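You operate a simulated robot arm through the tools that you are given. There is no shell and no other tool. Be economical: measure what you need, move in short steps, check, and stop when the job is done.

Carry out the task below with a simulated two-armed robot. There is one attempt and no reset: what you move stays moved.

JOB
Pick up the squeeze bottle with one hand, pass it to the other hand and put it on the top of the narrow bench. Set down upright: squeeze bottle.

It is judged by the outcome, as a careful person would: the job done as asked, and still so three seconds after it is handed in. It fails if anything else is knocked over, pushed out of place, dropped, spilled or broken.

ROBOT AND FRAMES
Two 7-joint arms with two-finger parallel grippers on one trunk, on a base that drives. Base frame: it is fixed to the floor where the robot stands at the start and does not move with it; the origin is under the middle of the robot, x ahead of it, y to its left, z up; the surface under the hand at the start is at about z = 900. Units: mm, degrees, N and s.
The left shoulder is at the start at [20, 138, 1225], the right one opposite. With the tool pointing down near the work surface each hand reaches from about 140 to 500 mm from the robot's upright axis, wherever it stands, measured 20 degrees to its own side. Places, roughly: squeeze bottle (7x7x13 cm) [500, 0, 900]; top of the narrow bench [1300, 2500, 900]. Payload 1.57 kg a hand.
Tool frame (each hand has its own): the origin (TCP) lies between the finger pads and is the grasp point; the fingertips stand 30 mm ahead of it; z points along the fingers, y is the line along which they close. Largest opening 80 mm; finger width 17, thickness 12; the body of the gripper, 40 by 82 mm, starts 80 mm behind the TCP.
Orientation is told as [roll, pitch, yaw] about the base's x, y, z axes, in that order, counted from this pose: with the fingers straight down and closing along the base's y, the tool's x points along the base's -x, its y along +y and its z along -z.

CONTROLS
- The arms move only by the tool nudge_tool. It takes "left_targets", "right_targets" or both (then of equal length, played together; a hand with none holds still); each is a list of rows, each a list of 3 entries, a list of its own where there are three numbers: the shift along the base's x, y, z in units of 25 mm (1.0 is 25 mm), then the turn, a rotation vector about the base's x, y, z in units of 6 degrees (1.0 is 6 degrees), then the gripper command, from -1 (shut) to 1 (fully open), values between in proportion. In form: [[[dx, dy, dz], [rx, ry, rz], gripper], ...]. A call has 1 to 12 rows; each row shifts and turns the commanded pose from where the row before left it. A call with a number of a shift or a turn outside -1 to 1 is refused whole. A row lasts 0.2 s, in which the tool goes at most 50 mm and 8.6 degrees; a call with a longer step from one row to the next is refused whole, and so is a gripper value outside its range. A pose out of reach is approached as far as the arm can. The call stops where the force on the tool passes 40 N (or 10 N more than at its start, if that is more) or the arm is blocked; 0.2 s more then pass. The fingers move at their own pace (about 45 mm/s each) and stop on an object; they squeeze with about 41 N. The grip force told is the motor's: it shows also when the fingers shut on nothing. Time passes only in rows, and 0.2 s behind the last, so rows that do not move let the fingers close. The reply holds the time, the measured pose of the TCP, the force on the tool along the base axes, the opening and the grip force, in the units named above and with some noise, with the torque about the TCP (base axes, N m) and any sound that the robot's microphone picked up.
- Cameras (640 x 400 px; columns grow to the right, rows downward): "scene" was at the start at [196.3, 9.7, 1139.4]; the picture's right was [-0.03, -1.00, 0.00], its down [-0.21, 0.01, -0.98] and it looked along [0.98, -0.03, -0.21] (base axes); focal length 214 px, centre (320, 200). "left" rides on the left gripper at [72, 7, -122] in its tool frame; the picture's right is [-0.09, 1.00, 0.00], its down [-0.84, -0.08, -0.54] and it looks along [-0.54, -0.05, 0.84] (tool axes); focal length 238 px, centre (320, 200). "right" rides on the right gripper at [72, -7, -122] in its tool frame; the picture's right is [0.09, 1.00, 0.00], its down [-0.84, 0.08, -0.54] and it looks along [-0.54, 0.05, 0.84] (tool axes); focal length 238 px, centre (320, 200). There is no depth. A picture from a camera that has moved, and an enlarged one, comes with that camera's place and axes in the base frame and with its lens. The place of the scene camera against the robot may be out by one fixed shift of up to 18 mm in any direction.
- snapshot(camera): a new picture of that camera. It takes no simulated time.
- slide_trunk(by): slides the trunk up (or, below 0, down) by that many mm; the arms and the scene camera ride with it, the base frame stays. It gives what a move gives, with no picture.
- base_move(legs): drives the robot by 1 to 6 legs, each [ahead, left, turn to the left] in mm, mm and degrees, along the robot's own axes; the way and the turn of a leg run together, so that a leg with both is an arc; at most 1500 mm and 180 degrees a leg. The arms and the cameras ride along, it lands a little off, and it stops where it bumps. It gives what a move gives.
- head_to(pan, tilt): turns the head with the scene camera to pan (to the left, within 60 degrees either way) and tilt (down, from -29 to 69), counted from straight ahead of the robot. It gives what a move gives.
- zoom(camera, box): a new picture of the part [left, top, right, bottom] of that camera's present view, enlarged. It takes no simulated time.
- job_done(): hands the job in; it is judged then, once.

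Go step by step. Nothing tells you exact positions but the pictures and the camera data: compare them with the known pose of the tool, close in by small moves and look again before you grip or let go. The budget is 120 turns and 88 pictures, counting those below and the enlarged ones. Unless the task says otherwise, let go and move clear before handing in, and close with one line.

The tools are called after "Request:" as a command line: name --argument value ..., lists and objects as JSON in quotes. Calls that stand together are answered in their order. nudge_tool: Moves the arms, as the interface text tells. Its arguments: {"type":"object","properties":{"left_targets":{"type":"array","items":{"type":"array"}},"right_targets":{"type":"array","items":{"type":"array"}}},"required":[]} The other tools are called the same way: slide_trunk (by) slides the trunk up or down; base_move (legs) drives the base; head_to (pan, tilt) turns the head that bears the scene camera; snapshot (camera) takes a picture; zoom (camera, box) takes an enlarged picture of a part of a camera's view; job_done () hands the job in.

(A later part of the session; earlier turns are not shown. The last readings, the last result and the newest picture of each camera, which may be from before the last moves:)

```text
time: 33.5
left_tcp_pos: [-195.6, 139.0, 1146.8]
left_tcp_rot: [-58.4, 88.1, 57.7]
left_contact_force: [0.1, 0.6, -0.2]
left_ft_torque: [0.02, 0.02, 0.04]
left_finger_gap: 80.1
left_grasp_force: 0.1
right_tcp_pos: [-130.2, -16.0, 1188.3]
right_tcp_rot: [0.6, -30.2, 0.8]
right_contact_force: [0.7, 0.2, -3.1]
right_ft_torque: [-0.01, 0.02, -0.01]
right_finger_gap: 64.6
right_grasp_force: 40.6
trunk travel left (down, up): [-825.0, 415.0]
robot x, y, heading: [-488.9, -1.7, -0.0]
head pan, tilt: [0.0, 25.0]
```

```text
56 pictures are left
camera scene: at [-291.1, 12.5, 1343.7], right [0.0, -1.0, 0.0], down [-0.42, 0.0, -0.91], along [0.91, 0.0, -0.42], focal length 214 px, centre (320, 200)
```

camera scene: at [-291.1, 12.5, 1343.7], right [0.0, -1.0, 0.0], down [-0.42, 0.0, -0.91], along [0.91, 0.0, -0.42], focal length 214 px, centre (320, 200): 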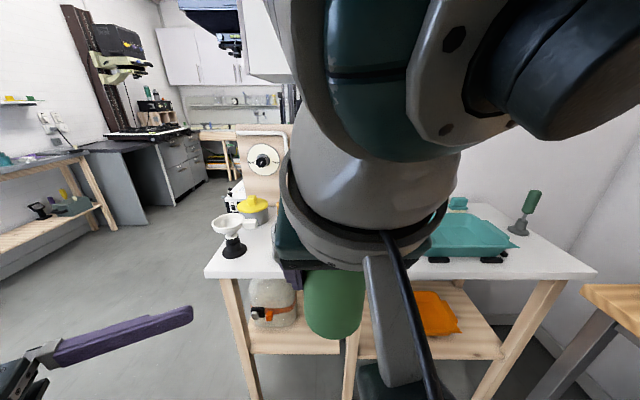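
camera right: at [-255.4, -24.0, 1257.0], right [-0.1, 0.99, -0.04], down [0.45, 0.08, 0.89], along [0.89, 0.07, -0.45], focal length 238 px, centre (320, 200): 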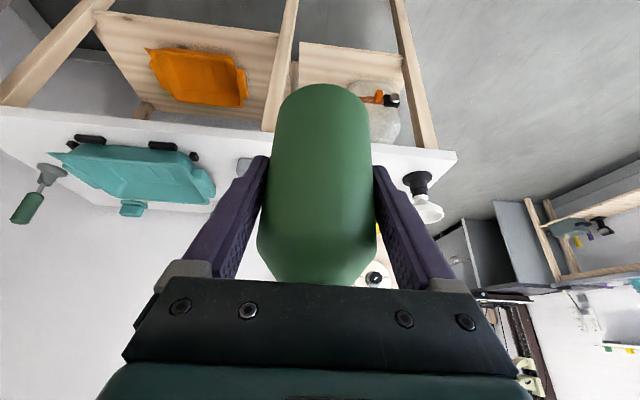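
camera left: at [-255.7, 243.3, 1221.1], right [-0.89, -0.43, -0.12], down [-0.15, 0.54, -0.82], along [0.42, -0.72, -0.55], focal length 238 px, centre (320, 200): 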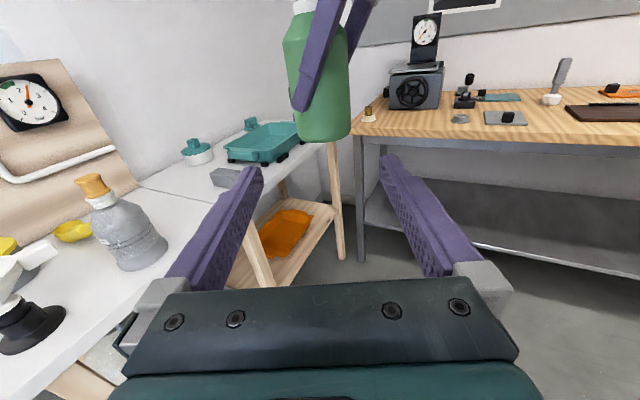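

The left hand is in line with the bottle (lateral error about 1 mm) and about 22 mm above its base, just under the right fingertips. I advance 100 mm and check.

Request:
nudge_tool --left_targets '[[[0.44, -0.9, 0], [0, 0, 0], 1], [[0.44, -0.9, 0], [0, 0, 0], 1], [[0.44, -0.9, 0], [0, 0, 0], 1], [[0.44, -0.9, 0], [0, 0, 0], 1], [[0, 0, 0], [0, 0, 0], 1]]'

Request:
snapshot --camera "left"

Request:
snapshot --camera "right"

```text
time: 34.7
left_tcp_pos: [-151.8, 50.8, 1147.5]
left_tcp_rot: [-58.5, 88.1, 57.4]
left_contact_force: [0.7, -0.5, -0.3]
left_ft_torque: [-0.03, 0.0, -0.03]
left_finger_gap: 80.1
left_grasp_force: 0.0
right_tcp_pos: [-131.4, -16.2, 1188.7]
right_tcp_rot: [0.5, -30.2, 0.8]
right_contact_force: [-0.1, 0.0, -3.2]
right_ft_torque: [0.05, 0.02, 0.03]
right_finger_gap: 64.6
right_grasp_force: 40.8
trunk travel left (down, up): [-825.0, 415.0]
robot x, y, heading: [-480.7, 0.2, -0.2]
head pan, tilt: [0.0, 25.0]
```

```text
55 pictures are left
camera left: at [-210.8, 154.8, 1221.5], right [-0.89, -0.43, -0.12], down [-0.15, 0.54, -0.82], along [0.42, -0.72, -0.55], focal length 238 px, centre (320, 200)
```

left: 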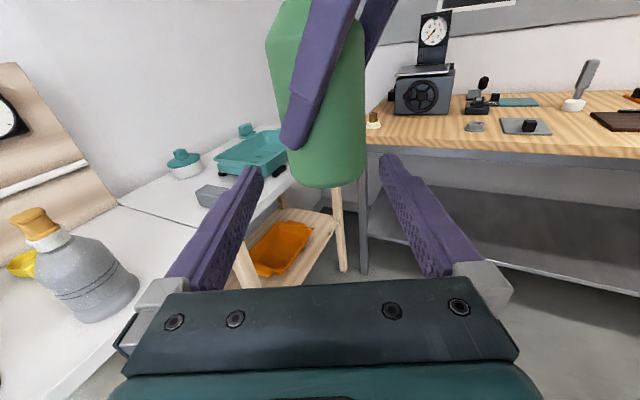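

```text
54 pictures are left
camera right: at [-255.4, -24.0, 1257.0], right [-0.1, 0.99, -0.04], down [0.45, 0.08, 0.89], along [0.89, 0.07, -0.45], focal length 238 px, centre (320, 200)
```

right: 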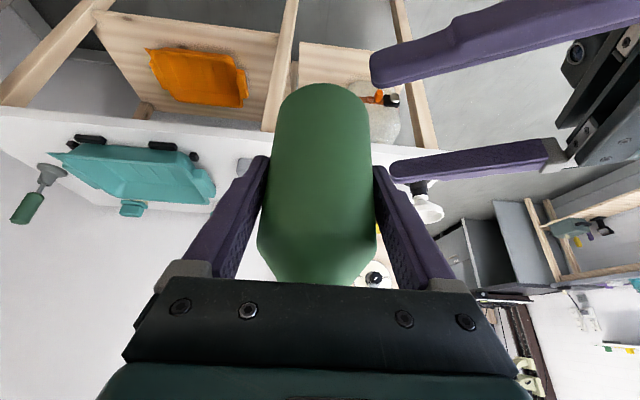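

Alignment is within about 3 mm. I drop the left hand 3 mm to stay clear of the right fingertips and advance the rest.

Request:
nudge_tool --left_targets '[[[-0.07, -0.04, -0.13], [0, 0, 0], 1], [[0.28, -0.58, 0], [0, 0, 0], 1], [[0.28, -0.58, 0], [0, 0, 0], 1], [[0.28, -0.58, 0], [0, 0, 0], 1], [[0.28, -0.58, 0], [0, 0, 0], 1], [[0, 0, 0], [0, 0, 0], 1]]'

Request:
snapshot --camera "left"

Request:
snapshot --camera "right"

```text
time: 36.1
left_tcp_pos: [-125.2, -9.2, 1145.8]
left_tcp_rot: [-58.7, 88.1, 57.3]
left_contact_force: [-0.4, 0.8, 0.3]
left_ft_torque: [-0.04, 0.0, 0.02]
left_finger_gap: 80.0
left_grasp_force: 0.1
right_tcp_pos: [-131.9, -15.5, 1188.1]
right_tcp_rot: [0.4, -30.2, 0.9]
right_contact_force: [0.7, -0.3, -2.8]
right_ft_torque: [-0.02, -0.02, 0.03]
right_finger_gap: 64.8
right_grasp_force: 40.6
trunk travel left (down, up): [-825.0, 415.0]
robot x, y, heading: [-484.5, -0.0, 0.1]
head pan, tilt: [0.0, 25.0]
```

```text
53 pictures are left
camera left: at [-185.7, 94.8, 1219.2], right [-0.89, -0.43, -0.12], down [-0.15, 0.54, -0.82], along [0.42, -0.72, -0.55], focal length 238 px, centre (320, 200)
```

left: 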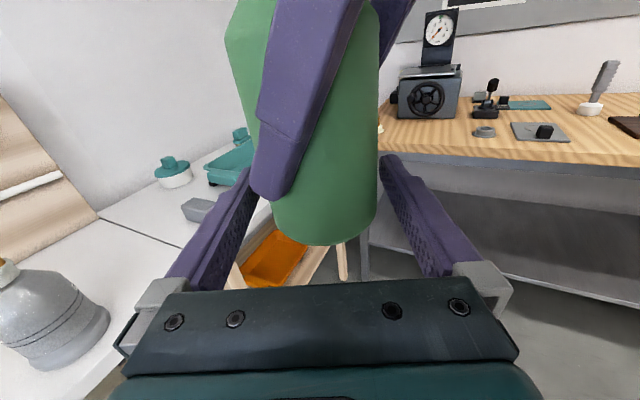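

```text
52 pictures are left
camera right: at [-255.4, -24.0, 1257.0], right [-0.1, 0.99, -0.04], down [0.45, 0.08, 0.89], along [0.89, 0.07, -0.45], focal length 238 px, centre (320, 200)
```

right: 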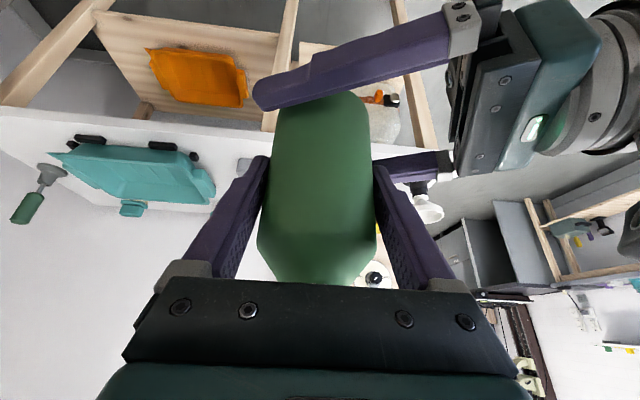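

The bottle is centred between the left fingers below the right fingertips. I close the left hand.

Request:
nudge_tool --left_targets '[[[0, 0, 0], [0, 0, 0], 0.8], [[0, 0, 0], [0, 0, 0], 0.7], [[0, 0, 0], [0, 0, 0], 0.6], [[0, 0, 0], [0, 0, 0], 0], [[0, 0, 0], [0, 0, 0], -1], [[0, 0, 0], [0, 0, 0], -1], [[0, 0, 0], [0, 0, 0], -1]]'

Request:
snapshot --camera "left"

```text
time: 37.7
left_tcp_pos: [-127.5, -9.5, 1145.4]
left_tcp_rot: [-59.2, 88.2, 56.7]
left_contact_force: [-8.1, -4.4, 2.8]
left_ft_torque: [-0.01, 0.3, -0.18]
left_finger_gap: 64.7
left_grasp_force: 40.8
right_tcp_pos: [-130.7, -15.3, 1189.3]
right_tcp_rot: [0.5, -30.3, 0.9]
right_contact_force: [8.0, 4.7, -6.1]
right_ft_torque: [0.17, -0.63, 0.18]
right_finger_gap: 64.7
right_grasp_force: 40.5
trunk travel left (down, up): [-825.0, 415.0]
robot x, y, heading: [-486.1, 0.2, 0.0]
head pan, tilt: [0.0, 25.0]
```

```text
51 pictures are left
camera left: at [-186.0, 94.8, 1219.2], right [-0.89, -0.43, -0.12], down [-0.15, 0.54, -0.83], along [0.42, -0.72, -0.55], focal length 238 px, centre (320, 200)
```

left: 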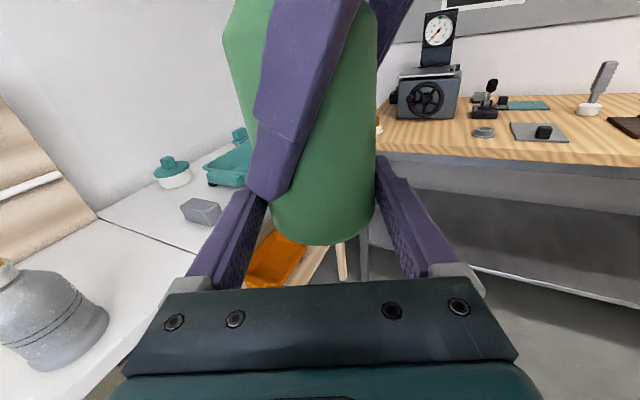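

Both hands hold the bottle, with about 9 N of side load between them. I ease the left hand 1.5 mm to relax that, then open the right hand.

Request:
nudge_tool --left_targets '[[[-0.06, -0.03, 0], [0, 0, 0], -1], [[0, 0, 0], [0, 0, 0], -1], [[0, 0, 0], [0, 0, 0], -1], [[0, 0, 0], [0, 0, 0], -1], [[0, 0, 0], [0, 0, 0], -1], [[0, 0, 0], [0, 0, 0], -1], [[0, 0, 0], [0, 0, 0], -1]]' --right_targets '[[[0, 0, 0], [0, 0, 0], -1], [[0, 0, 0], [0, 0, 0], 0.6], [[0, 0, 0], [0, 0, 0], 0.7], [[0, 0, 0], [0, 0, 0], 0.8], [[0, 0, 0], [0, 0, 0], 0.9], [[0, 0, 0], [0, 0, 0], 1], [[0, 0, 0], [0, 0, 0], 1]]'

Request:
snapshot --camera "left"

Request:
snapshot --camera "right"

```text
time: 39.3
left_tcp_pos: [-126.4, -10.4, 1144.7]
left_tcp_rot: [-59.0, 88.1, 56.9]
left_contact_force: [0.5, 0.2, -0.8]
left_ft_torque: [-0.01, 0.01, -0.02]
left_finger_gap: 64.5
left_grasp_force: 41.4
right_tcp_pos: [-131.4, -15.2, 1189.0]
right_tcp_rot: [0.5, -30.3, 0.9]
right_contact_force: [0.0, -0.1, -0.4]
right_ft_torque: [-0.01, -0.03, 0.02]
right_finger_gap: 80.0
right_grasp_force: 0.0
trunk travel left (down, up): [-825.0, 415.0]
robot x, y, heading: [-488.8, -0.4, 0.1]
head pan, tilt: [0.0, 25.0]
```

```text
50 pictures are left
camera left: at [-187.3, 94.7, 1219.1], right [-0.89, -0.43, -0.12], down [-0.15, 0.54, -0.82], along [0.42, -0.72, -0.55], focal length 238 px, centre (320, 200)
```

left: 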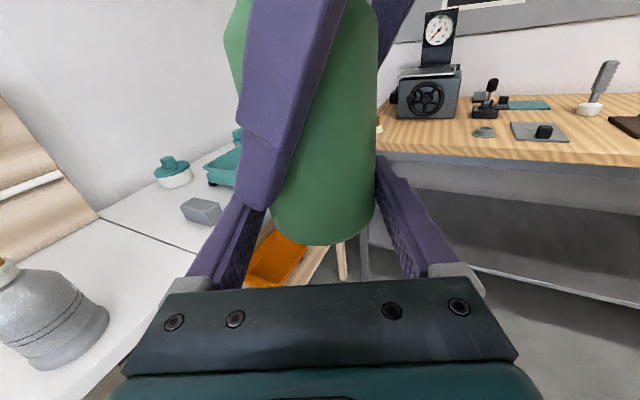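

```text
49 pictures are left
camera right: at [-255.4, -24.0, 1257.0], right [-0.1, 0.99, -0.04], down [0.45, 0.08, 0.89], along [0.89, 0.07, -0.45], focal length 238 px, centre (320, 200)
```

right: 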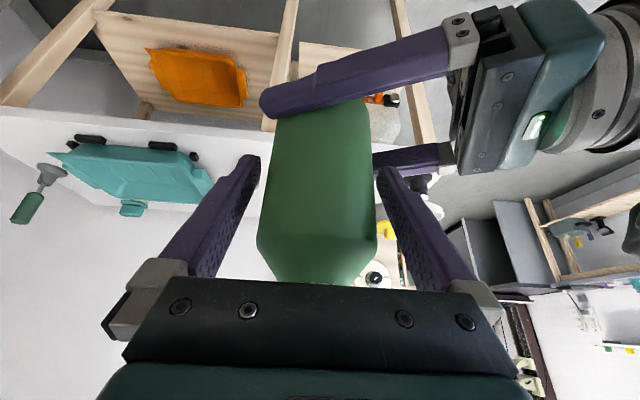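

The left hand now holds the bottle alone. I take it down slightly and forward, out from between the right fingers.

Request:
nudge_tool --left_targets '[[[0, 0, -0.2], [0, 0, 0], -1], [[0.4, 0, -0.2], [0, 0, 0], -1], [[0.6, 0, -0.2], [0, 0, 0], -1], [[0.6, 0, -0.2], [0, 0, 0], -1], [[0.6, 0, -0.2], [0, 0, 0], -1], [[0.6, 0, -0.2], [0, 0, 0], -1], [[0.6, 0, -0.2], [0, 0, 0], -1], [[0, 0, 0], [0, 0, 0], -1]]'

Request:
snapshot --camera "right"

Request:
snapshot --camera "left"

```text
time: 41.1
left_tcp_pos: [-52.0, -12.6, 1117.4]
left_tcp_rot: [-60.2, 88.1, 55.7]
left_contact_force: [-0.6, -0.5, -0.1]
left_ft_torque: [0.01, 0.02, 0.01]
left_finger_gap: 64.8
left_grasp_force: 41.2
left hand out of reach, approached as far as the arm can: row 7
right_tcp_pos: [-130.8, -15.3, 1189.5]
right_tcp_rot: [0.5, -30.2, 0.9]
right_contact_force: [0.1, 0.2, 0.4]
right_ft_torque: [0.01, 0.01, -0.01]
right_finger_gap: 79.9
right_grasp_force: 0.0
trunk travel left (down, up): [-825.0, 415.0]
robot x, y, heading: [-489.6, 0.2, 0.2]
head pan, tilt: [0.0, 25.0]
```

```text
48 pictures are left
camera right: at [-255.5, -24.0, 1257.0], right [-0.1, 0.99, -0.04], down [0.45, 0.08, 0.89], along [0.89, 0.07, -0.45], focal length 238 px, centre (320, 200)
```

right: 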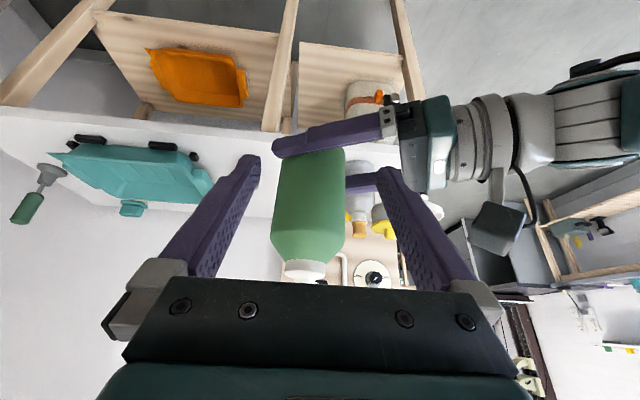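

```text
47 pictures are left
camera left: at [-112.1, 92.1, 1192.1], right [-0.89, -0.43, -0.12], down [-0.15, 0.54, -0.83], along [0.42, -0.72, -0.55], focal length 238 px, centre (320, 200)
```

left: 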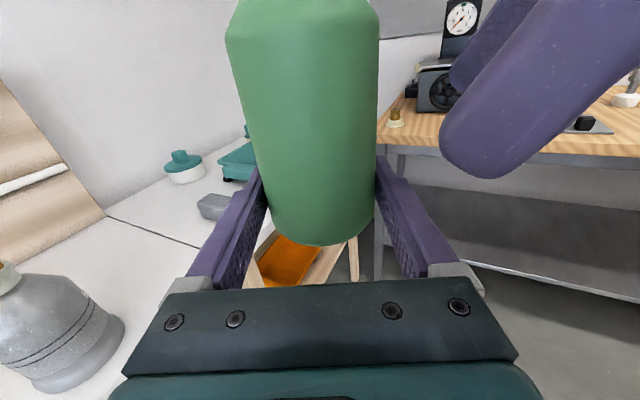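

The bottle is upright and free of the right hand. I swing the right hand out to the right and draw the left hand back to a comfortable carrying position.

Request:
nudge_tool --right_targets '[[[-0.2, -0.4, 0], [0, 0, 0], 1], [[-0.2, -0.7, 0], [0, 0, 0], 1], [[0, -0.8, 0], [0, 0.5, 0], 1], [[0, -0.8, 0], [0, 0.5, 0], 1], [[0, -0.8, 0], [0, 0.5, 0], 1], [[0, -0.8, 0], [0, 0.5, 0], 1], [[0, -0.8, 0], [0, 0.5, 0], 1], [[0, -0.8, 0], [0, 0.5, 0], 1]]'

Request:
nudge_tool --left_targets '[[[-0.5, 0.7, 0], [0, 0, 0], -1], [[-0.5, 0.7, 0], [0, 0, 0], -1], [[-0.3, 0.7, 0], [0, 0, 0], -1], [[-0.3, 0.7, 0], [0, 0, 0], -1], [[0, 0.7, 0], [0, 0, 0], -1], [[0, 0.7, 0], [0, 0, 0], -1], [[0, 0.7, 0], [0, 0, 0], -1]]'

Request:
head_to --pan 55 --tilt 20

Request:
snapshot --camera "scene"

```text
time: 42.9
left_tcp_pos: [-52.6, -12.3, 1117.9]
left_tcp_rot: [-59.0, 88.1, 57.0]
left_contact_force: [0.7, 0.8, -0.8]
left_ft_torque: [0.04, 0.05, -0.01]
left_finger_gap: 64.3
left_grasp_force: 41.6
right_tcp_pos: [-142.0, -162.7, 1187.9]
right_tcp_rot: [0.7, -12.2, 0.7]
right_contact_force: [-0.8, 0.1, -0.6]
right_ft_torque: [0.0, -0.03, 0.0]
right_finger_gap: 80.0
right_grasp_force: 0.0
trunk travel left (down, up): [-825.0, 415.0]
robot x, y, heading: [-486.7, -0.6, 0.1]
head pan, tilt: [0.0, 25.0]
```

```text
time: 44.5
left_tcp_pos: [-94.0, 110.4, 1117.8]
left_tcp_rot: [-59.7, 88.1, 56.3]
left_contact_force: [-0.2, -0.1, -0.4]
left_ft_torque: [0.0, 0.02, 0.0]
left_finger_gap: 64.4
left_grasp_force: 40.7
right_tcp_pos: [-142.0, -162.3, 1188.3]
right_tcp_rot: [0.7, -12.2, 0.8]
right_contact_force: [0.9, -0.2, -0.4]
right_ft_torque: [0.01, -0.01, 0.0]
right_finger_gap: 79.9
right_grasp_force: 0.0
trunk travel left (down, up): [-825.0, 415.0]
robot x, y, heading: [-490.0, -2.4, 0.1]
head pan, tilt: [0.0, 25.0]
```

```text
time: 45.8
left_tcp_pos: [-94.0, 110.1, 1117.3]
left_tcp_rot: [-59.1, 88.0, 57.1]
left_contact_force: [0.7, 0.6, 0.1]
left_ft_torque: [0.06, -0.01, 0.01]
left_finger_gap: 64.1
left_grasp_force: 40.7
right_tcp_pos: [-142.2, -162.4, 1188.2]
right_tcp_rot: [0.7, -12.2, 0.9]
right_contact_force: [-0.1, -0.1, 0.0]
right_ft_torque: [-0.02, 0.03, 0.01]
right_finger_gap: 80.1
right_grasp_force: 0.0
trunk travel left (down, up): [-825.0, 415.0]
robot x, y, heading: [-488.1, -1.2, -0.0]
head pan, tilt: [55.0, 20.0]
```

```text
46 pictures are left
camera scene: at [-329.9, 88.6, 1351.8], right [0.82, -0.57, 0.0], down [-0.2, -0.28, -0.94], along [0.54, 0.77, -0.34], focal length 214 px, centre (320, 200)
```

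scene: 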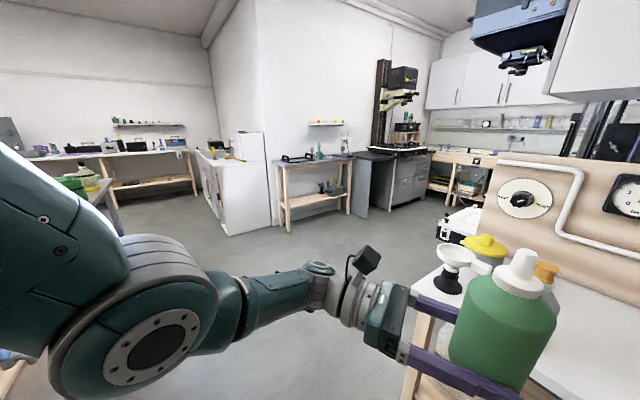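

The narrow bench should be at about pixel (317, 157), the small table by the wall corner. I zoom in on it.

Request:
zoom --camera "scene" --box '[220, 90, 460, 240]'

```text
2.67 times, centred on (340, 165) of scene
camera zoom: at [-329.9, 88.6, 1351.8], right [0.82, -0.57, 0.0], down [-0.2, -0.28, -0.94], along [0.54, 0.77, -0.34], focal length 572 px, centre (267, 293)
```

zoom: 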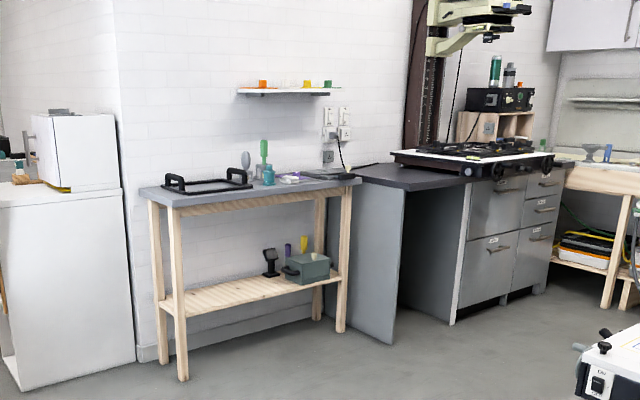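

The bench front edge runs at about y ≈ 2150 from x ≈ 650 to 1700, with free space along its front. I turn partway left and look around before driving.

Request:
base_move --legs '[[0, 0, 45]]'

Request:
snapshot --camera "scene"

Request:
head_to --pan -10 --tilt 25

Request:
snapshot --camera "scene"

```text
time: 48.2
left_tcp_pos: [-281.6, 352.4, 1117.2]
left_tcp_rot: [-58.9, 88.1, 101.1]
left_contact_force: [-0.1, -0.6, 0.7]
left_ft_torque: [-0.01, 0.03, -0.02]
left_finger_gap: 64.7
left_grasp_force: 41.0
right_tcp_pos: [-126.5, 121.4, 1188.1]
right_tcp_rot: [0.6, -12.2, 44.9]
right_contact_force: [0.2, -0.9, 0.1]
right_ft_torque: [0.03, 0.0, 0.04]
right_finger_gap: 80.1
right_grasp_force: 0.2
trunk travel left (down, up): [-825.0, 415.0]
robot x, y, heading: [-485.1, -1.2, 44.2]
head pan, tilt: [55.0, 20.0]
```

```text
44 pictures are left
camera scene: at [-426.3, 173.5, 1351.8], right [0.99, 0.16, 0.0], down [0.05, -0.34, -0.94], along [-0.15, 0.93, -0.34], focal length 214 px, centre (320, 200)
```

scene: 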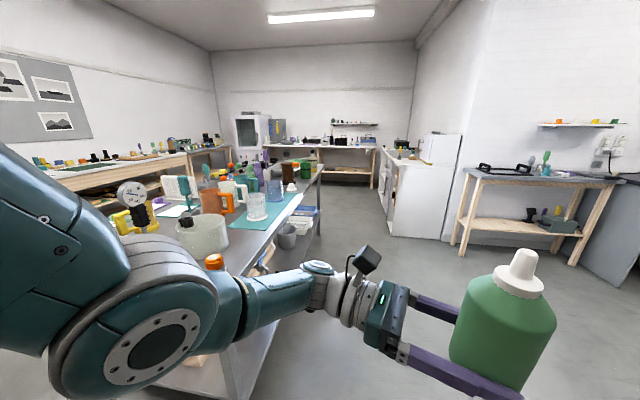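

```text
time: 49.6
left_tcp_pos: [-281.9, 351.7, 1117.2]
left_tcp_rot: [-58.8, 88.1, 101.3]
left_contact_force: [-0.6, 0.0, -0.3]
left_ft_torque: [0.03, 0.01, 0.04]
left_finger_gap: 64.3
left_grasp_force: 41.4
right_tcp_pos: [-126.2, 122.0, 1188.6]
right_tcp_rot: [0.8, -12.2, 44.9]
right_contact_force: [-0.1, 0.4, -0.2]
right_ft_torque: [0.0, -0.04, 0.01]
right_finger_gap: 80.1
right_grasp_force: 0.2
trunk travel left (down, up): [-825.0, 415.0]
robot x, y, heading: [-487.5, 0.5, 44.5]
head pan, tilt: [-10.0, 25.0]
```

```text
43 pictures are left
camera scene: at [-335.3, 133.4, 1343.7], right [0.56, -0.83, 0.0], down [-0.35, -0.24, -0.91], along [0.75, 0.51, -0.42], focal length 214 px, centre (320, 200)
```

scene: 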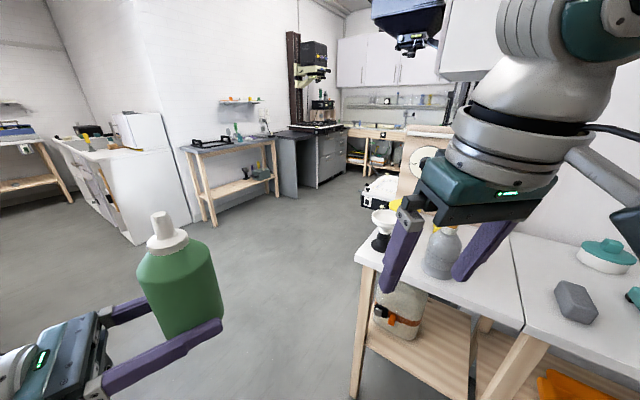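

There is a cluttered bench on the left (edge at x ≈ -750) and the white table's corner is at about [184, 332]. I drive through the gap between them toward open floor, then on toward the narrow bench.

Request:
base_move --legs '[[496, 213, 0], [900, -110, 0]]'

Request:
snapshot --camera "scene"

```text
time: 57.1
left_tcp_pos: [655.0, 1412.0, 1118.3]
left_tcp_rot: [-58.3, 88.1, 101.5]
left_contact_force: [-0.4, 0.6, 0.1]
left_ft_torque: [0.0, 0.0, -0.03]
left_finger_gap: 64.3
left_grasp_force: 40.8
right_tcp_pos: [809.2, 1180.5, 1188.6]
right_tcp_rot: [0.7, -12.2, 44.5]
right_contact_force: [-0.2, 0.2, -0.5]
right_ft_torque: [0.02, 0.0, 0.01]
right_finger_gap: 80.1
right_grasp_force: 0.1
trunk travel left (down, up): [-825.0, 415.0]
robot x, y, heading: [447.1, 1058.3, 43.7]
head pan, tilt: [-10.0, 25.0]
```

```text
42 pictures are left
camera scene: at [600.0, 1193.7, 1343.7], right [0.56, -0.83, 0.0], down [-0.35, -0.24, -0.91], along [0.75, 0.5, -0.42], focal length 214 px, centre (320, 200)
```

scene: 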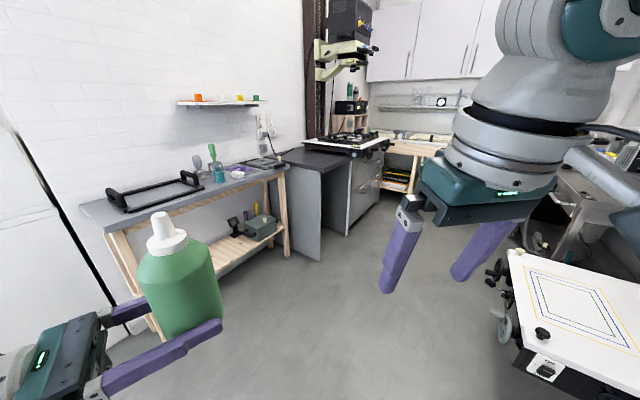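

Halfway there. I zoom in on the bench to choose a free spot and refine its edge.

Request:
zoom --camera "scene" --box '[70, 120, 310, 270]'

```text
2.67 times, centred on (190, 195) of scene
camera zoom: at [600.0, 1193.7, 1343.7], right [0.56, -0.83, 0.0], down [-0.35, -0.24, -0.91], along [0.75, 0.5, -0.42], focal length 572 px, centre (667, 213)
```

zoom: 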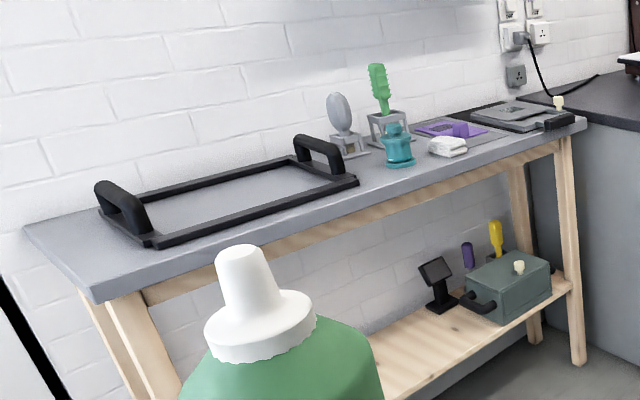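

The bench's front edge is at y ≈ 2222. The front strip at x ≈ 1200 is free, between the black frame (ending at x ≈ 1163) and the teal bottle (x ≈ 1268, y ≈ 2365), so I'll aim for about [1195, 2295]. First I yaw the left hand here in the open so it points straight ahead of the robot.

Request:
nudge_tool --left_targets '[[[-0.1, 0.1, 0], [0, 0, 0.9], -1], [[-0.1, 0.1, 0], [0, 0, 0.9], -1], [[-0.1, 0.1, 0], [0, 0, 0.9], -1], [[-0.1, 0.1, 0], [0, 0, 0.9], -1], [[-0.1, 0.1, 0], [0, 0, 0.9], -1], [[-0.1, 0.1, 0], [0, 0, 0.9], -1], [[-0.1, 0.1, 0], [0, 0, 0.9], -1], [[-0.1, 0.1, 0], [0, 0, 0.9], -1], [[0, 0, 0], [0, 0, 0.9], -1], [[0, 0, 0], [0, 0, 0.9], -1], [[0, 0, 0], [0, 0, 0.9], -1]]'

Request:
snapshot --camera "scene"

```text
time: 59.5
left_tcp_pos: [607.5, 1466.9, 1116.0]
left_tcp_rot: [-83.3, 79.5, 133.5]
left_contact_force: [-0.5, 0.3, 0.3]
left_ft_torque: [0.0, 0.05, -0.05]
left_finger_gap: 64.6
left_grasp_force: 41.1
right_tcp_pos: [808.5, 1181.4, 1187.2]
right_tcp_rot: [0.9, -12.2, 44.6]
right_contact_force: [-0.6, -0.5, 0.5]
right_ft_torque: [0.01, 0.0, 0.04]
right_finger_gap: 79.8
right_grasp_force: 0.1
trunk travel left (down, up): [-825.0, 415.0]
robot x, y, heading: [451.2, 1059.1, 43.7]
head pan, tilt: [-10.0, 25.0]
stopped in row 11 (left hand): the arm was blocked; the commanded pose is now the measured one
```

```text
40 pictures are left
camera scene: at [599.9, 1193.8, 1343.7], right [0.56, -0.83, 0.0], down [-0.35, -0.24, -0.91], along [0.75, 0.5, -0.42], focal length 214 px, centre (320, 200)
```

scene: 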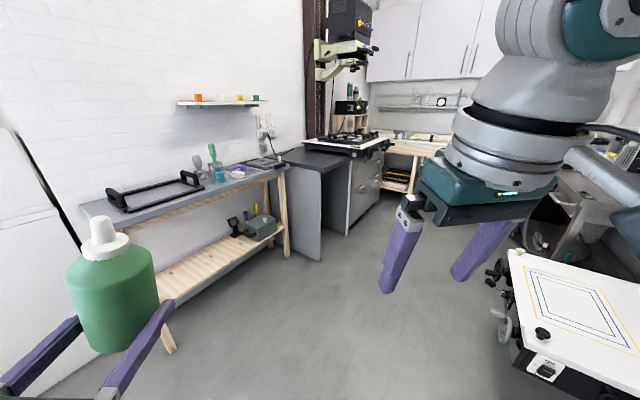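

The yaw hit a limit and the bottle leans about 10°. I back off the yaw a little and remove the roll so it is upright again.

Request:
nudge_tool --left_targets '[[[0, 0, 0], [-0.35, -0.26, -0.6], -1], [[0, 0, 0], [-0.35, -0.26, -0.6], -1], [[0, 0, 0], [-0.35, -0.26, -0.6], -1], [[0, 0, 0], [-0.35, -0.26, -0.4], -1], [[0, 0, 0], [0, 0, 0], -1]]'

Request:
snapshot --camera "left"

```text
time: 60.7
left_tcp_pos: [607.7, 1465.2, 1116.8]
left_tcp_rot: [108.0, 89.4, -48.5]
left_contact_force: [-0.5, -0.1, 0.0]
left_ft_torque: [0.04, 0.01, -0.03]
left_finger_gap: 64.2
left_grasp_force: 40.9
right_tcp_pos: [808.4, 1181.2, 1188.0]
right_tcp_rot: [0.8, -12.3, 44.6]
right_contact_force: [-0.2, 0.7, 0.4]
right_ft_torque: [-0.01, 0.04, 0.03]
right_finger_gap: 80.0
right_grasp_force: 0.1
trunk travel left (down, up): [-825.0, 415.0]
robot x, y, heading: [450.6, 1056.7, 43.7]
head pan, tilt: [-10.0, 25.0]
```

```text
39 pictures are left
camera left: at [500.5, 1409.5, 1189.2], right [0.4, -0.91, -0.08], down [-0.52, -0.15, -0.84], along [0.75, 0.38, -0.54], focal length 238 px, centre (320, 200)
```

left: 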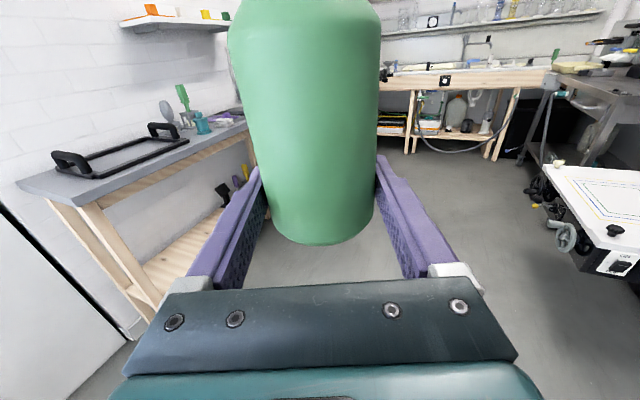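

The bottle is upright and the hand points about 20° right of straight ahead. I tuck the right hand back and up, then turn to a heading of about 100° and drive ahead and right in the open area.

Request:
nudge_tool --right_targets '[[[-0.5, -0.5, 0.8], [0, 0, 0], 1], [[-0.5, -0.5, 0.8], [0, 0, 0], 1], [[-0.5, -0.5, 0.8], [0, 0, 0], 1], [[-0.5, -0.5, 0.8], [0, 0, 0], 1]]'

Request:
base_move --legs '[[0, 0, 56], [500, 0, 0]]'

Request:
snapshot --camera "scene"

```text
time: 61.7
left_tcp_pos: [609.8, 1465.6, 1117.6]
left_tcp_rot: [108.2, 89.4, -48.0]
left_contact_force: [0.5, 0.2, 0.4]
left_ft_torque: [0.0, 0.03, -0.02]
left_finger_gap: 64.4
left_grasp_force: 41.3
right_tcp_pos: [758.2, 1128.5, 1270.1]
right_tcp_rot: [0.7, -12.2, 44.5]
right_contact_force: [-0.2, 1.9, 0.4]
right_ft_torque: [0.0, -0.03, -0.01]
right_finger_gap: 80.2
right_grasp_force: 0.1
trunk travel left (down, up): [-825.0, 415.0]
robot x, y, heading: [451.4, 1063.0, 43.7]
head pan, tilt: [-10.0, 25.0]
```

```text
time: 67.2
left_tcp_pos: [101.5, 1912.0, 1117.9]
left_tcp_rot: [106.2, 89.4, 7.1]
left_contact_force: [-0.4, -1.2, 0.8]
left_ft_torque: [-0.03, 0.02, 0.0]
left_finger_gap: 64.5
left_grasp_force: 41.5
right_tcp_pos: [465.6, 1855.1, 1270.1]
right_tcp_rot: [0.7, -12.2, 101.5]
right_contact_force: [1.1, 0.0, 0.2]
right_ft_torque: [-0.01, 0.02, 0.01]
right_finger_gap: 79.9
right_grasp_force: 0.0
trunk travel left (down, up): [-825.0, 415.0]
robot x, y, heading: [353.8, 1557.2, 100.9]
head pan, tilt: [-10.0, 25.0]
```

```text
38 pictures are left
camera scene: at [336.4, 1760.1, 1343.7], right [1.0, 0.01, 0.0], down [0.01, -0.42, -0.91], along [-0.01, 0.91, -0.42], focal length 214 px, centre (320, 200)
```

scene: 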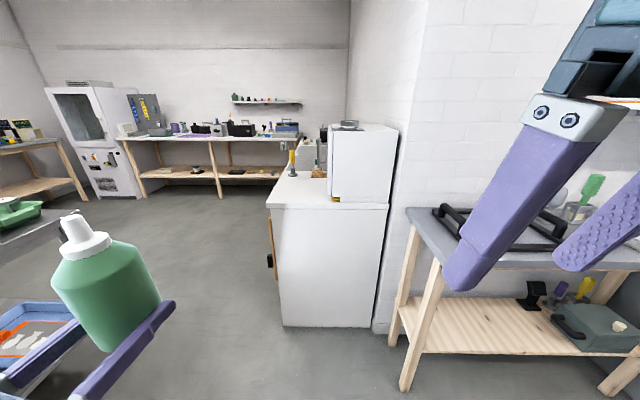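

The way to the right is open. I strafe right to line up in front of the free strip, with a margin before the bench.

Request:
base_move --legs '[[-128, -970, 0]]'

Request:
head_to --pan 8 --tilt 28

Request:
snapshot --camera "scene"

Request:
snapshot --camera "left"

```text
time: 72.3
left_tcp_pos: [1082.7, 1970.2, 1117.4]
left_tcp_rot: [106.0, 89.3, 6.6]
left_contact_force: [0.3, 0.2, 0.0]
left_ft_torque: [-0.01, -0.02, -0.02]
left_finger_gap: 64.2
left_grasp_force: 40.9
right_tcp_pos: [1444.9, 1911.2, 1270.6]
right_tcp_rot: [0.7, -12.2, 101.2]
right_contact_force: [1.0, -0.2, 0.2]
right_ft_torque: [0.0, -0.02, 0.01]
right_finger_gap: 79.9
right_grasp_force: 0.0
trunk travel left (down, up): [-825.0, 415.0]
robot x, y, heading: [1330.0, 1616.1, 100.4]
head pan, tilt: [-10.0, 25.0]
```

```text
time: 73.1
left_tcp_pos: [1082.0, 1971.3, 1116.2]
left_tcp_rot: [105.0, 89.4, 5.6]
left_contact_force: [0.0, 0.0, 1.1]
left_ft_torque: [-0.03, 0.03, -0.01]
left_finger_gap: 64.1
left_grasp_force: 41.1
right_tcp_pos: [1445.6, 1910.7, 1268.4]
right_tcp_rot: [0.6, -12.2, 101.2]
right_contact_force: [-0.6, 1.4, -0.2]
right_ft_torque: [-0.02, 0.02, -0.01]
right_finger_gap: 80.0
right_grasp_force: 0.0
trunk travel left (down, up): [-825.0, 415.0]
robot x, y, heading: [1333.0, 1615.1, 100.4]
head pan, tilt: [8.0, 28.0]
```

```text
37 pictures are left
camera scene: at [1288.1, 1810.9, 1338.9], right [0.95, 0.32, 0.0], down [0.15, -0.45, -0.88], along [-0.28, 0.84, -0.47], focal length 214 px, centre (320, 200)
```

scene: 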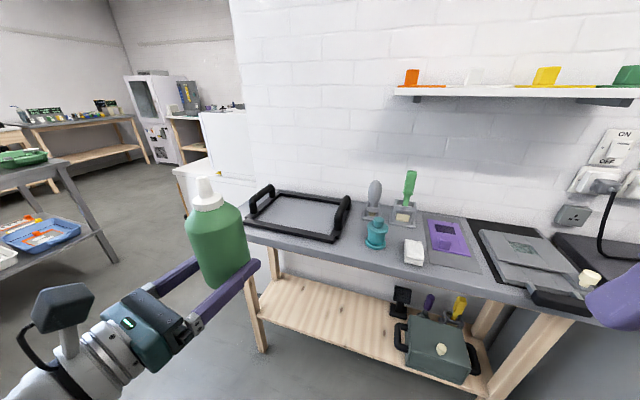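

```text
36 pictures are left
camera left: at [1069.4, 1847.5, 1189.1], right [0.98, -0.16, -0.08], down [-0.16, -0.52, -0.84], along [0.09, 0.84, -0.54], focal length 238 px, centre (320, 200)
```

left: 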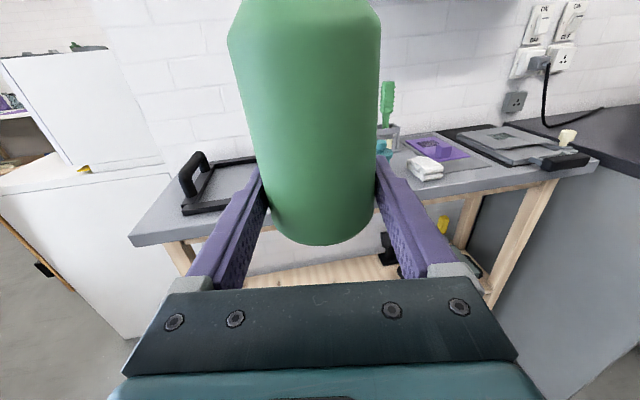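

Request:
zoom --camera "scene" --box '[220, 160, 460, 310]'

Request:
zoom --camera "left" --box '[370, 120, 610, 270]'

```text
2.67 times, centred on (340, 235) of scene
camera zoom: at [1288.1, 1810.9, 1338.9], right [0.95, 0.32, 0.0], down [0.15, -0.45, -0.88], along [-0.28, 0.84, -0.47], focal length 572 px, centre (267, 107)
```

zoom: 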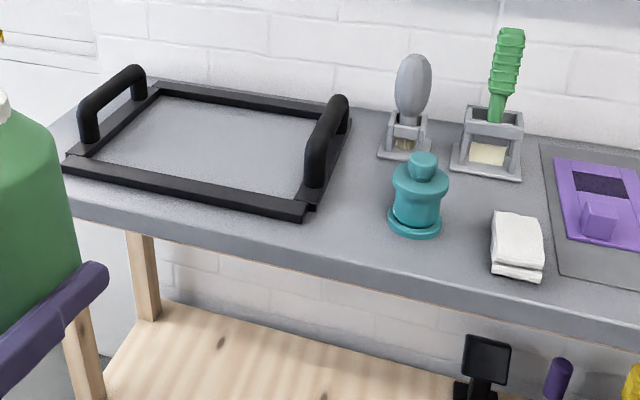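

```text
2.67 times, centred on (490, 195) of left
camera zoom: at [1069.4, 1847.5, 1189.1], right [0.98, -0.16, -0.08], down [-0.16, -0.52, -0.84], along [0.09, 0.84, -0.54], focal length 636 px, centre (-133, 213)
```

zoom: 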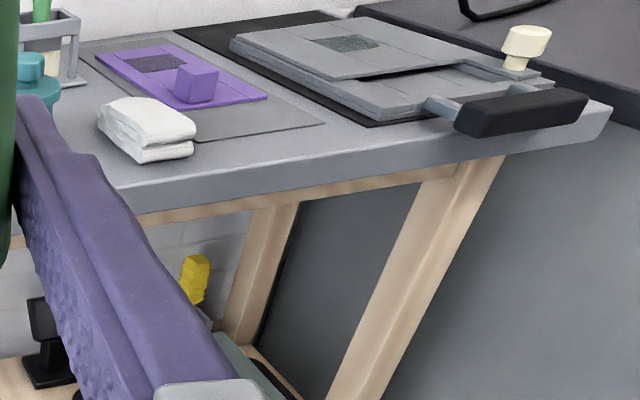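

On closer look, the front strip is only about 50 mm deep in front of the frame, and the gap beside the teal bottle is too tight for my fingers. The left end of the bench beyond the frame looks free, so I move there and face the left-front corner diagonally.

Request:
base_move --legs '[[140, 571, 0], [0, 0, -35]]'

Request:
snapshot --camera "left"

Request:
snapshot --camera "scene"

```text
time: 78.1
left_tcp_pos: [757.3, 2084.4, 1117.0]
left_tcp_rot: [105.5, 89.5, -29.7]
left_contact_force: [0.1, -0.6, 0.0]
left_ft_torque: [-0.02, -0.01, 0.01]
left_finger_gap: 64.0
left_grasp_force: 41.3
right_tcp_pos: [1017.5, 1825.5, 1270.0]
right_tcp_rot: [0.7, -12.2, 65.5]
right_contact_force: [-0.7, -0.5, 0.2]
right_ft_torque: [0.01, -0.02, -0.02]
right_finger_gap: 80.0
right_grasp_force: 0.0
trunk travel left (down, up): [-825.0, 415.0]
robot x, y, heading: [751.7, 1650.1, 64.8]
head pan, tilt: [8.0, 28.0]
```

```text
33 pictures are left
camera left: at [676.5, 1993.5, 1189.1], right [0.7, -0.71, -0.08], down [-0.43, -0.33, -0.84], along [0.56, 0.63, -0.54], focal length 238 px, centre (320, 200)
```

left: 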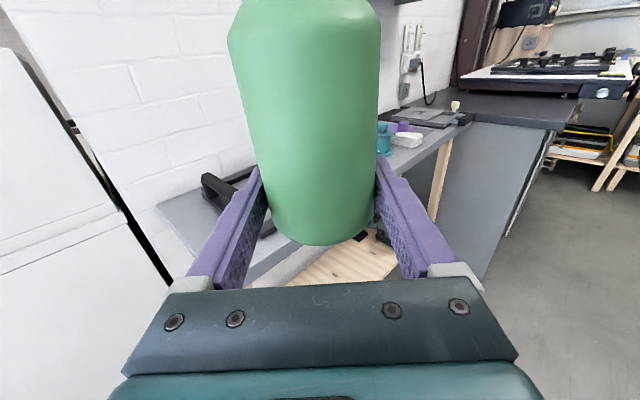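

```text
32 pictures are left
camera scene: at [825.5, 1840.0, 1338.9], right [0.96, -0.29, 0.0], down [-0.14, -0.45, -0.88], along [0.26, 0.84, -0.47], focal length 214 px, centre (320, 200)
```

scene: 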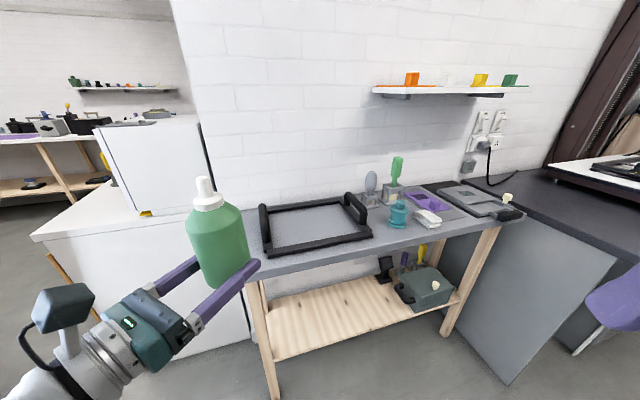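

The bottle hides the corner. I shift left a bit so the scene camera sees the bench's left end beside it.

Request:
base_move --legs '[[-60, 220, 0]]'

Request:
zoom --camera "scene" --box '[220, 150, 460, 300]'

```text
time: 79.8
left_tcp_pos: [532.6, 2125.3, 1117.5]
left_tcp_rot: [104.8, 89.5, -30.3]
left_contact_force: [-0.6, 0.2, 0.3]
left_ft_torque: [-0.01, 0.04, -0.01]
left_finger_gap: 64.0
left_grasp_force: 41.2
right_tcp_pos: [791.5, 1865.6, 1269.7]
right_tcp_rot: [0.8, -12.2, 65.5]
right_contact_force: [-0.3, 0.3, 0.1]
right_ft_torque: [0.01, -0.08, 0.0]
right_finger_gap: 80.3
right_grasp_force: 0.1
trunk travel left (down, up): [-825.0, 415.0]
robot x, y, heading: [527.8, 1688.5, 64.7]
head pan, tilt: [8.0, 28.0]
```

```text
2.67 times, centred on (340, 225) of scene
camera zoom: at [599.5, 1880.2, 1338.9], right [0.96, -0.3, 0.0], down [-0.14, -0.45, -0.88], along [0.26, 0.84, -0.47], focal length 572 px, centre (267, 133)
```

zoom: 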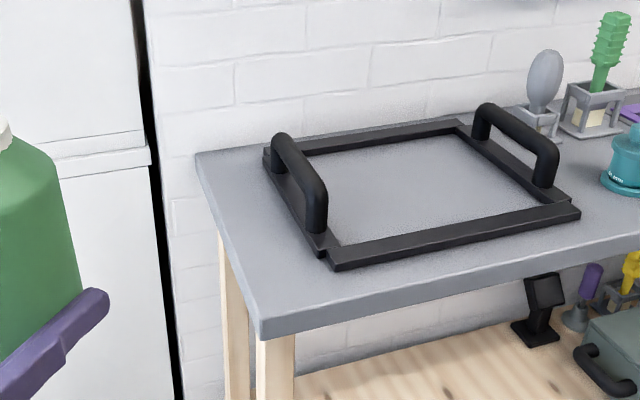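

Now it is clear: bench left end x ≈ 718, front edge y ≈ 2284, frame from x ≈ 811 and y ≈ 2333. I'll set the bottle at about [764, 2342] with the hand pointing about 35° across the corner, so the palm stays off the bench. I drive in above it.

Request:
base_move --legs '[[0, 0, -9.7], [266, 3, 0]]'

Request:
snapshot --camera "left"

Request:
snapshot --camera "scene"

```text
time: 82.4
left_tcp_pos: [756.3, 2337.9, 1117.4]
left_tcp_rot: [101.6, 89.4, -43.3]
left_contact_force: [0.3, -0.3, 0.5]
left_ft_torque: [-0.01, -0.03, 0.02]
left_finger_gap: 64.3
left_grasp_force: 41.2
right_tcp_pos: [968.5, 2039.1, 1269.3]
right_tcp_rot: [0.7, -12.2, 55.7]
right_contact_force: [-0.2, -0.2, -0.3]
right_ft_torque: [-0.01, 0.0, 0.0]
right_finger_gap: 80.1
right_grasp_force: 0.1
trunk travel left (down, up): [-825.0, 415.0]
robot x, y, heading: [676.1, 1912.9, 55.3]
head pan, tilt: [8.0, 28.0]
```

```text
30 pictures are left
camera left: at [660.8, 2262.9, 1188.9], right [0.57, -0.82, -0.08], down [-0.48, -0.25, -0.84], along [0.66, 0.52, -0.54], focal length 238 px, centre (320, 200)
```

left: 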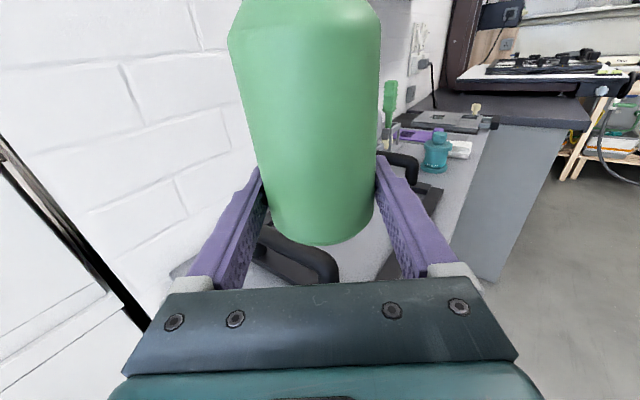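

```text
29 pictures are left
camera scene: at [779.3, 2086.9, 1338.9], right [0.89, -0.45, 0.0], down [-0.21, -0.42, -0.88], along [0.4, 0.79, -0.47], focal length 214 px, centre (320, 200)
```

scene: 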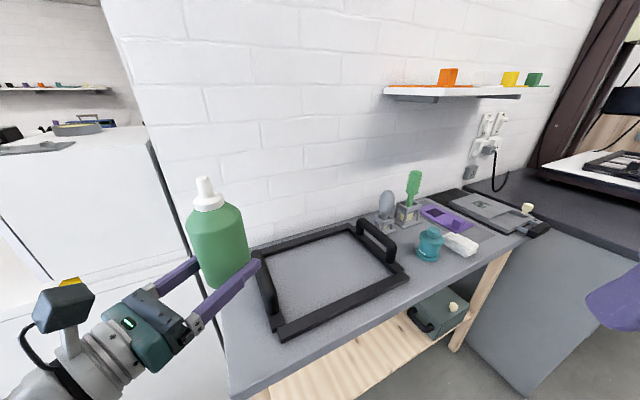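

The hand is at [756, 2338], as intended. I lower with the trunk by 150 mm and check clearances.

Request:
slide_trunk --by -150

Request:
snapshot --camera "scene"

Request:
snapshot --camera "left"

```text
time: 84.2
left_tcp_pos: [756.0, 2338.7, 966.9]
left_tcp_rot: [101.6, 89.5, -43.5]
left_contact_force: [0.1, 0.3, -0.6]
left_ft_torque: [0.01, 0.01, 0.0]
left_finger_gap: 64.3
left_grasp_force: 40.7
right_tcp_pos: [969.1, 2038.5, 1120.5]
right_tcp_rot: [0.7, -12.2, 55.7]
right_contact_force: [-0.1, -0.4, 0.1]
right_ft_torque: [0.03, 0.01, 0.0]
right_finger_gap: 80.3
right_grasp_force: 0.0
trunk travel left (down, up): [-675.0, 565.0]
robot x, y, heading: [676.5, 1912.6, 55.2]
head pan, tilt: [8.0, 28.0]
```

```text
28 pictures are left
camera scene: at [779.3, 2086.9, 1189.0], right [0.89, -0.45, 0.0], down [-0.21, -0.42, -0.88], along [0.4, 0.79, -0.47], focal length 214 px, centre (320, 200)
```

scene: 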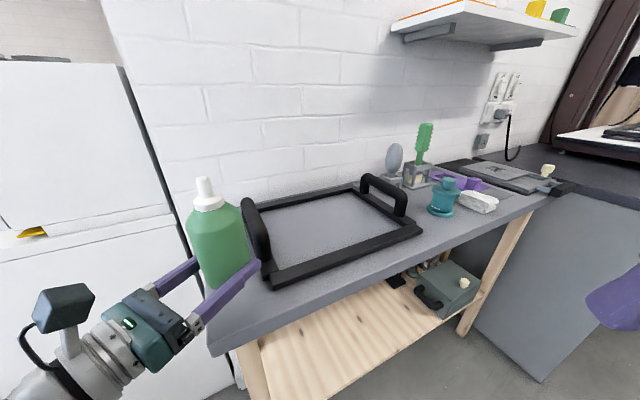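

```text
27 pictures are left
camera left: at [660.8, 2263.0, 1038.9], right [0.57, -0.82, -0.08], down [-0.48, -0.25, -0.84], along [0.66, 0.52, -0.54], focal length 238 px, centre (320, 200)
```

left: 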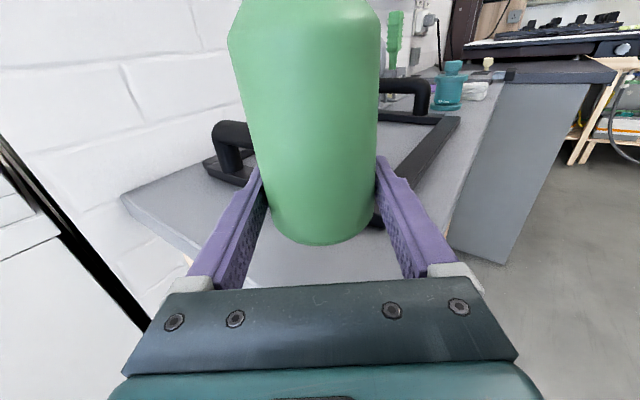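

Request:
zoom --camera "left" --box '[100, 100, 500, 350]'

Request:
zoom --camera "scene" --box '[130, 180, 370, 330]'

```text
1.60 times, centred on (300, 225) of left
camera zoom: at [660.8, 2263.0, 1038.9], right [0.57, -0.82, -0.08], down [-0.48, -0.25, -0.84], along [0.66, 0.52, -0.54], focal length 381 px, centre (352, 160)
```

zoom: 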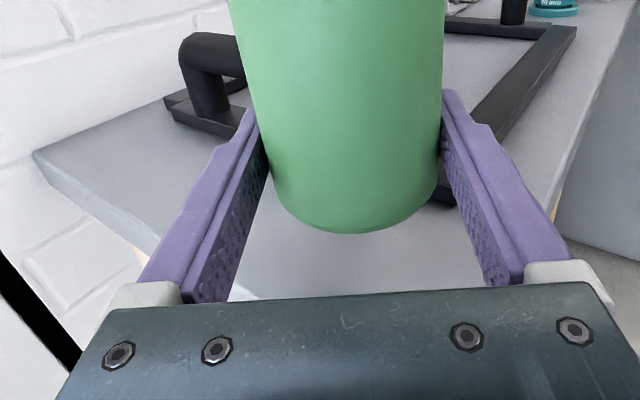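

```text
2.67 times, centred on (250, 255) of scene
camera zoom: at [779.3, 2086.9, 1189.0], right [0.89, -0.45, 0.0], down [-0.21, -0.42, -0.88], along [0.4, 0.79, -0.47], focal length 572 px, centre (507, 53)
```

zoom: 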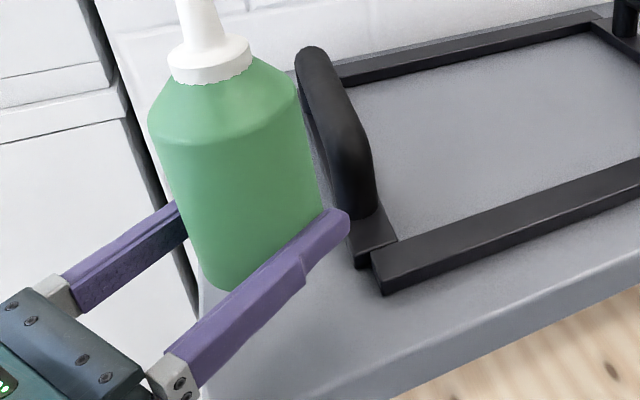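

The left-hand camera puts the bottle over [762, 2344], with 12 mm or more to the bench edges and about 15 mm to the frame. I lower 35 mm more, then go down in small steps until contact.

Request:
slide_trunk --by -35

Request:
zoom --camera "left" --box '[100, 100, 500, 350]'

```text
time: 85.0
left_tcp_pos: [756.4, 2337.1, 933.0]
left_tcp_rot: [101.5, 89.4, -43.4]
left_contact_force: [-0.4, 0.0, -0.3]
left_ft_torque: [-0.02, 0.05, 0.0]
left_finger_gap: 64.2
left_grasp_force: 41.3
right_tcp_pos: [967.9, 2039.1, 1085.0]
right_tcp_rot: [0.7, -12.1, 55.7]
right_contact_force: [0.0, 0.3, 0.0]
right_ft_torque: [0.01, 0.0, 0.02]
right_finger_gap: 80.0
right_grasp_force: 0.1
trunk travel left (down, up): [-640.0, 600.0]
robot x, y, heading: [676.7, 1915.2, 55.0]
head pan, tilt: [8.0, 28.0]
```

```text
1.60 times, centred on (300, 225) of left
camera zoom: at [660.8, 2263.0, 1003.9], right [0.57, -0.82, -0.08], down [-0.48, -0.25, -0.84], along [0.66, 0.52, -0.54], focal length 381 px, centre (352, 160)
```

zoom: 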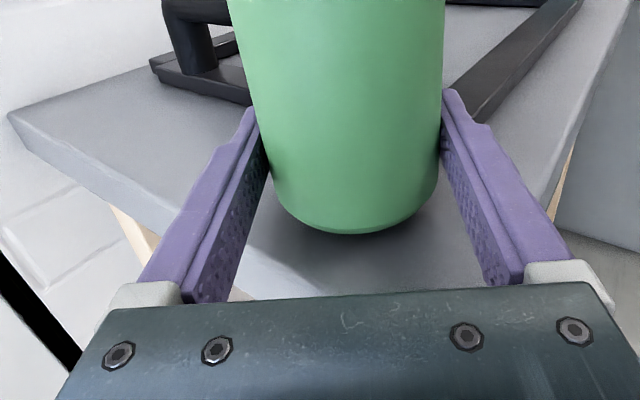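

Request:
nudge_tool --left_targets '[[[0, 0, -0.1], [0, 0, 0], -1], [[0, 0, -0.1], [0, 0, 0], -1], [[0, 0, -0.1], [0, 0, 0], -1], [[0, 0, 0], [0, 0, 0], -1]]'

```text
time: 86.0
left_tcp_pos: [757.1, 2338.0, 923.6]
left_tcp_rot: [101.9, 89.3, -43.0]
left_contact_force: [-0.3, 0.5, -0.7]
left_ft_torque: [0.01, 0.03, -0.02]
left_finger_gap: 64.3
left_grasp_force: 41.0
right_tcp_pos: [967.9, 2038.9, 1084.8]
right_tcp_rot: [0.7, -12.4, 55.7]
right_contact_force: [0.5, -0.1, 0.5]
right_ft_torque: [-0.02, 0.01, 0.0]
right_finger_gap: 80.0
right_grasp_force: 0.0
trunk travel left (down, up): [-640.0, 600.0]
robot x, y, heading: [676.7, 1909.8, 55.2]
head pan, tilt: [8.0, 28.0]
```

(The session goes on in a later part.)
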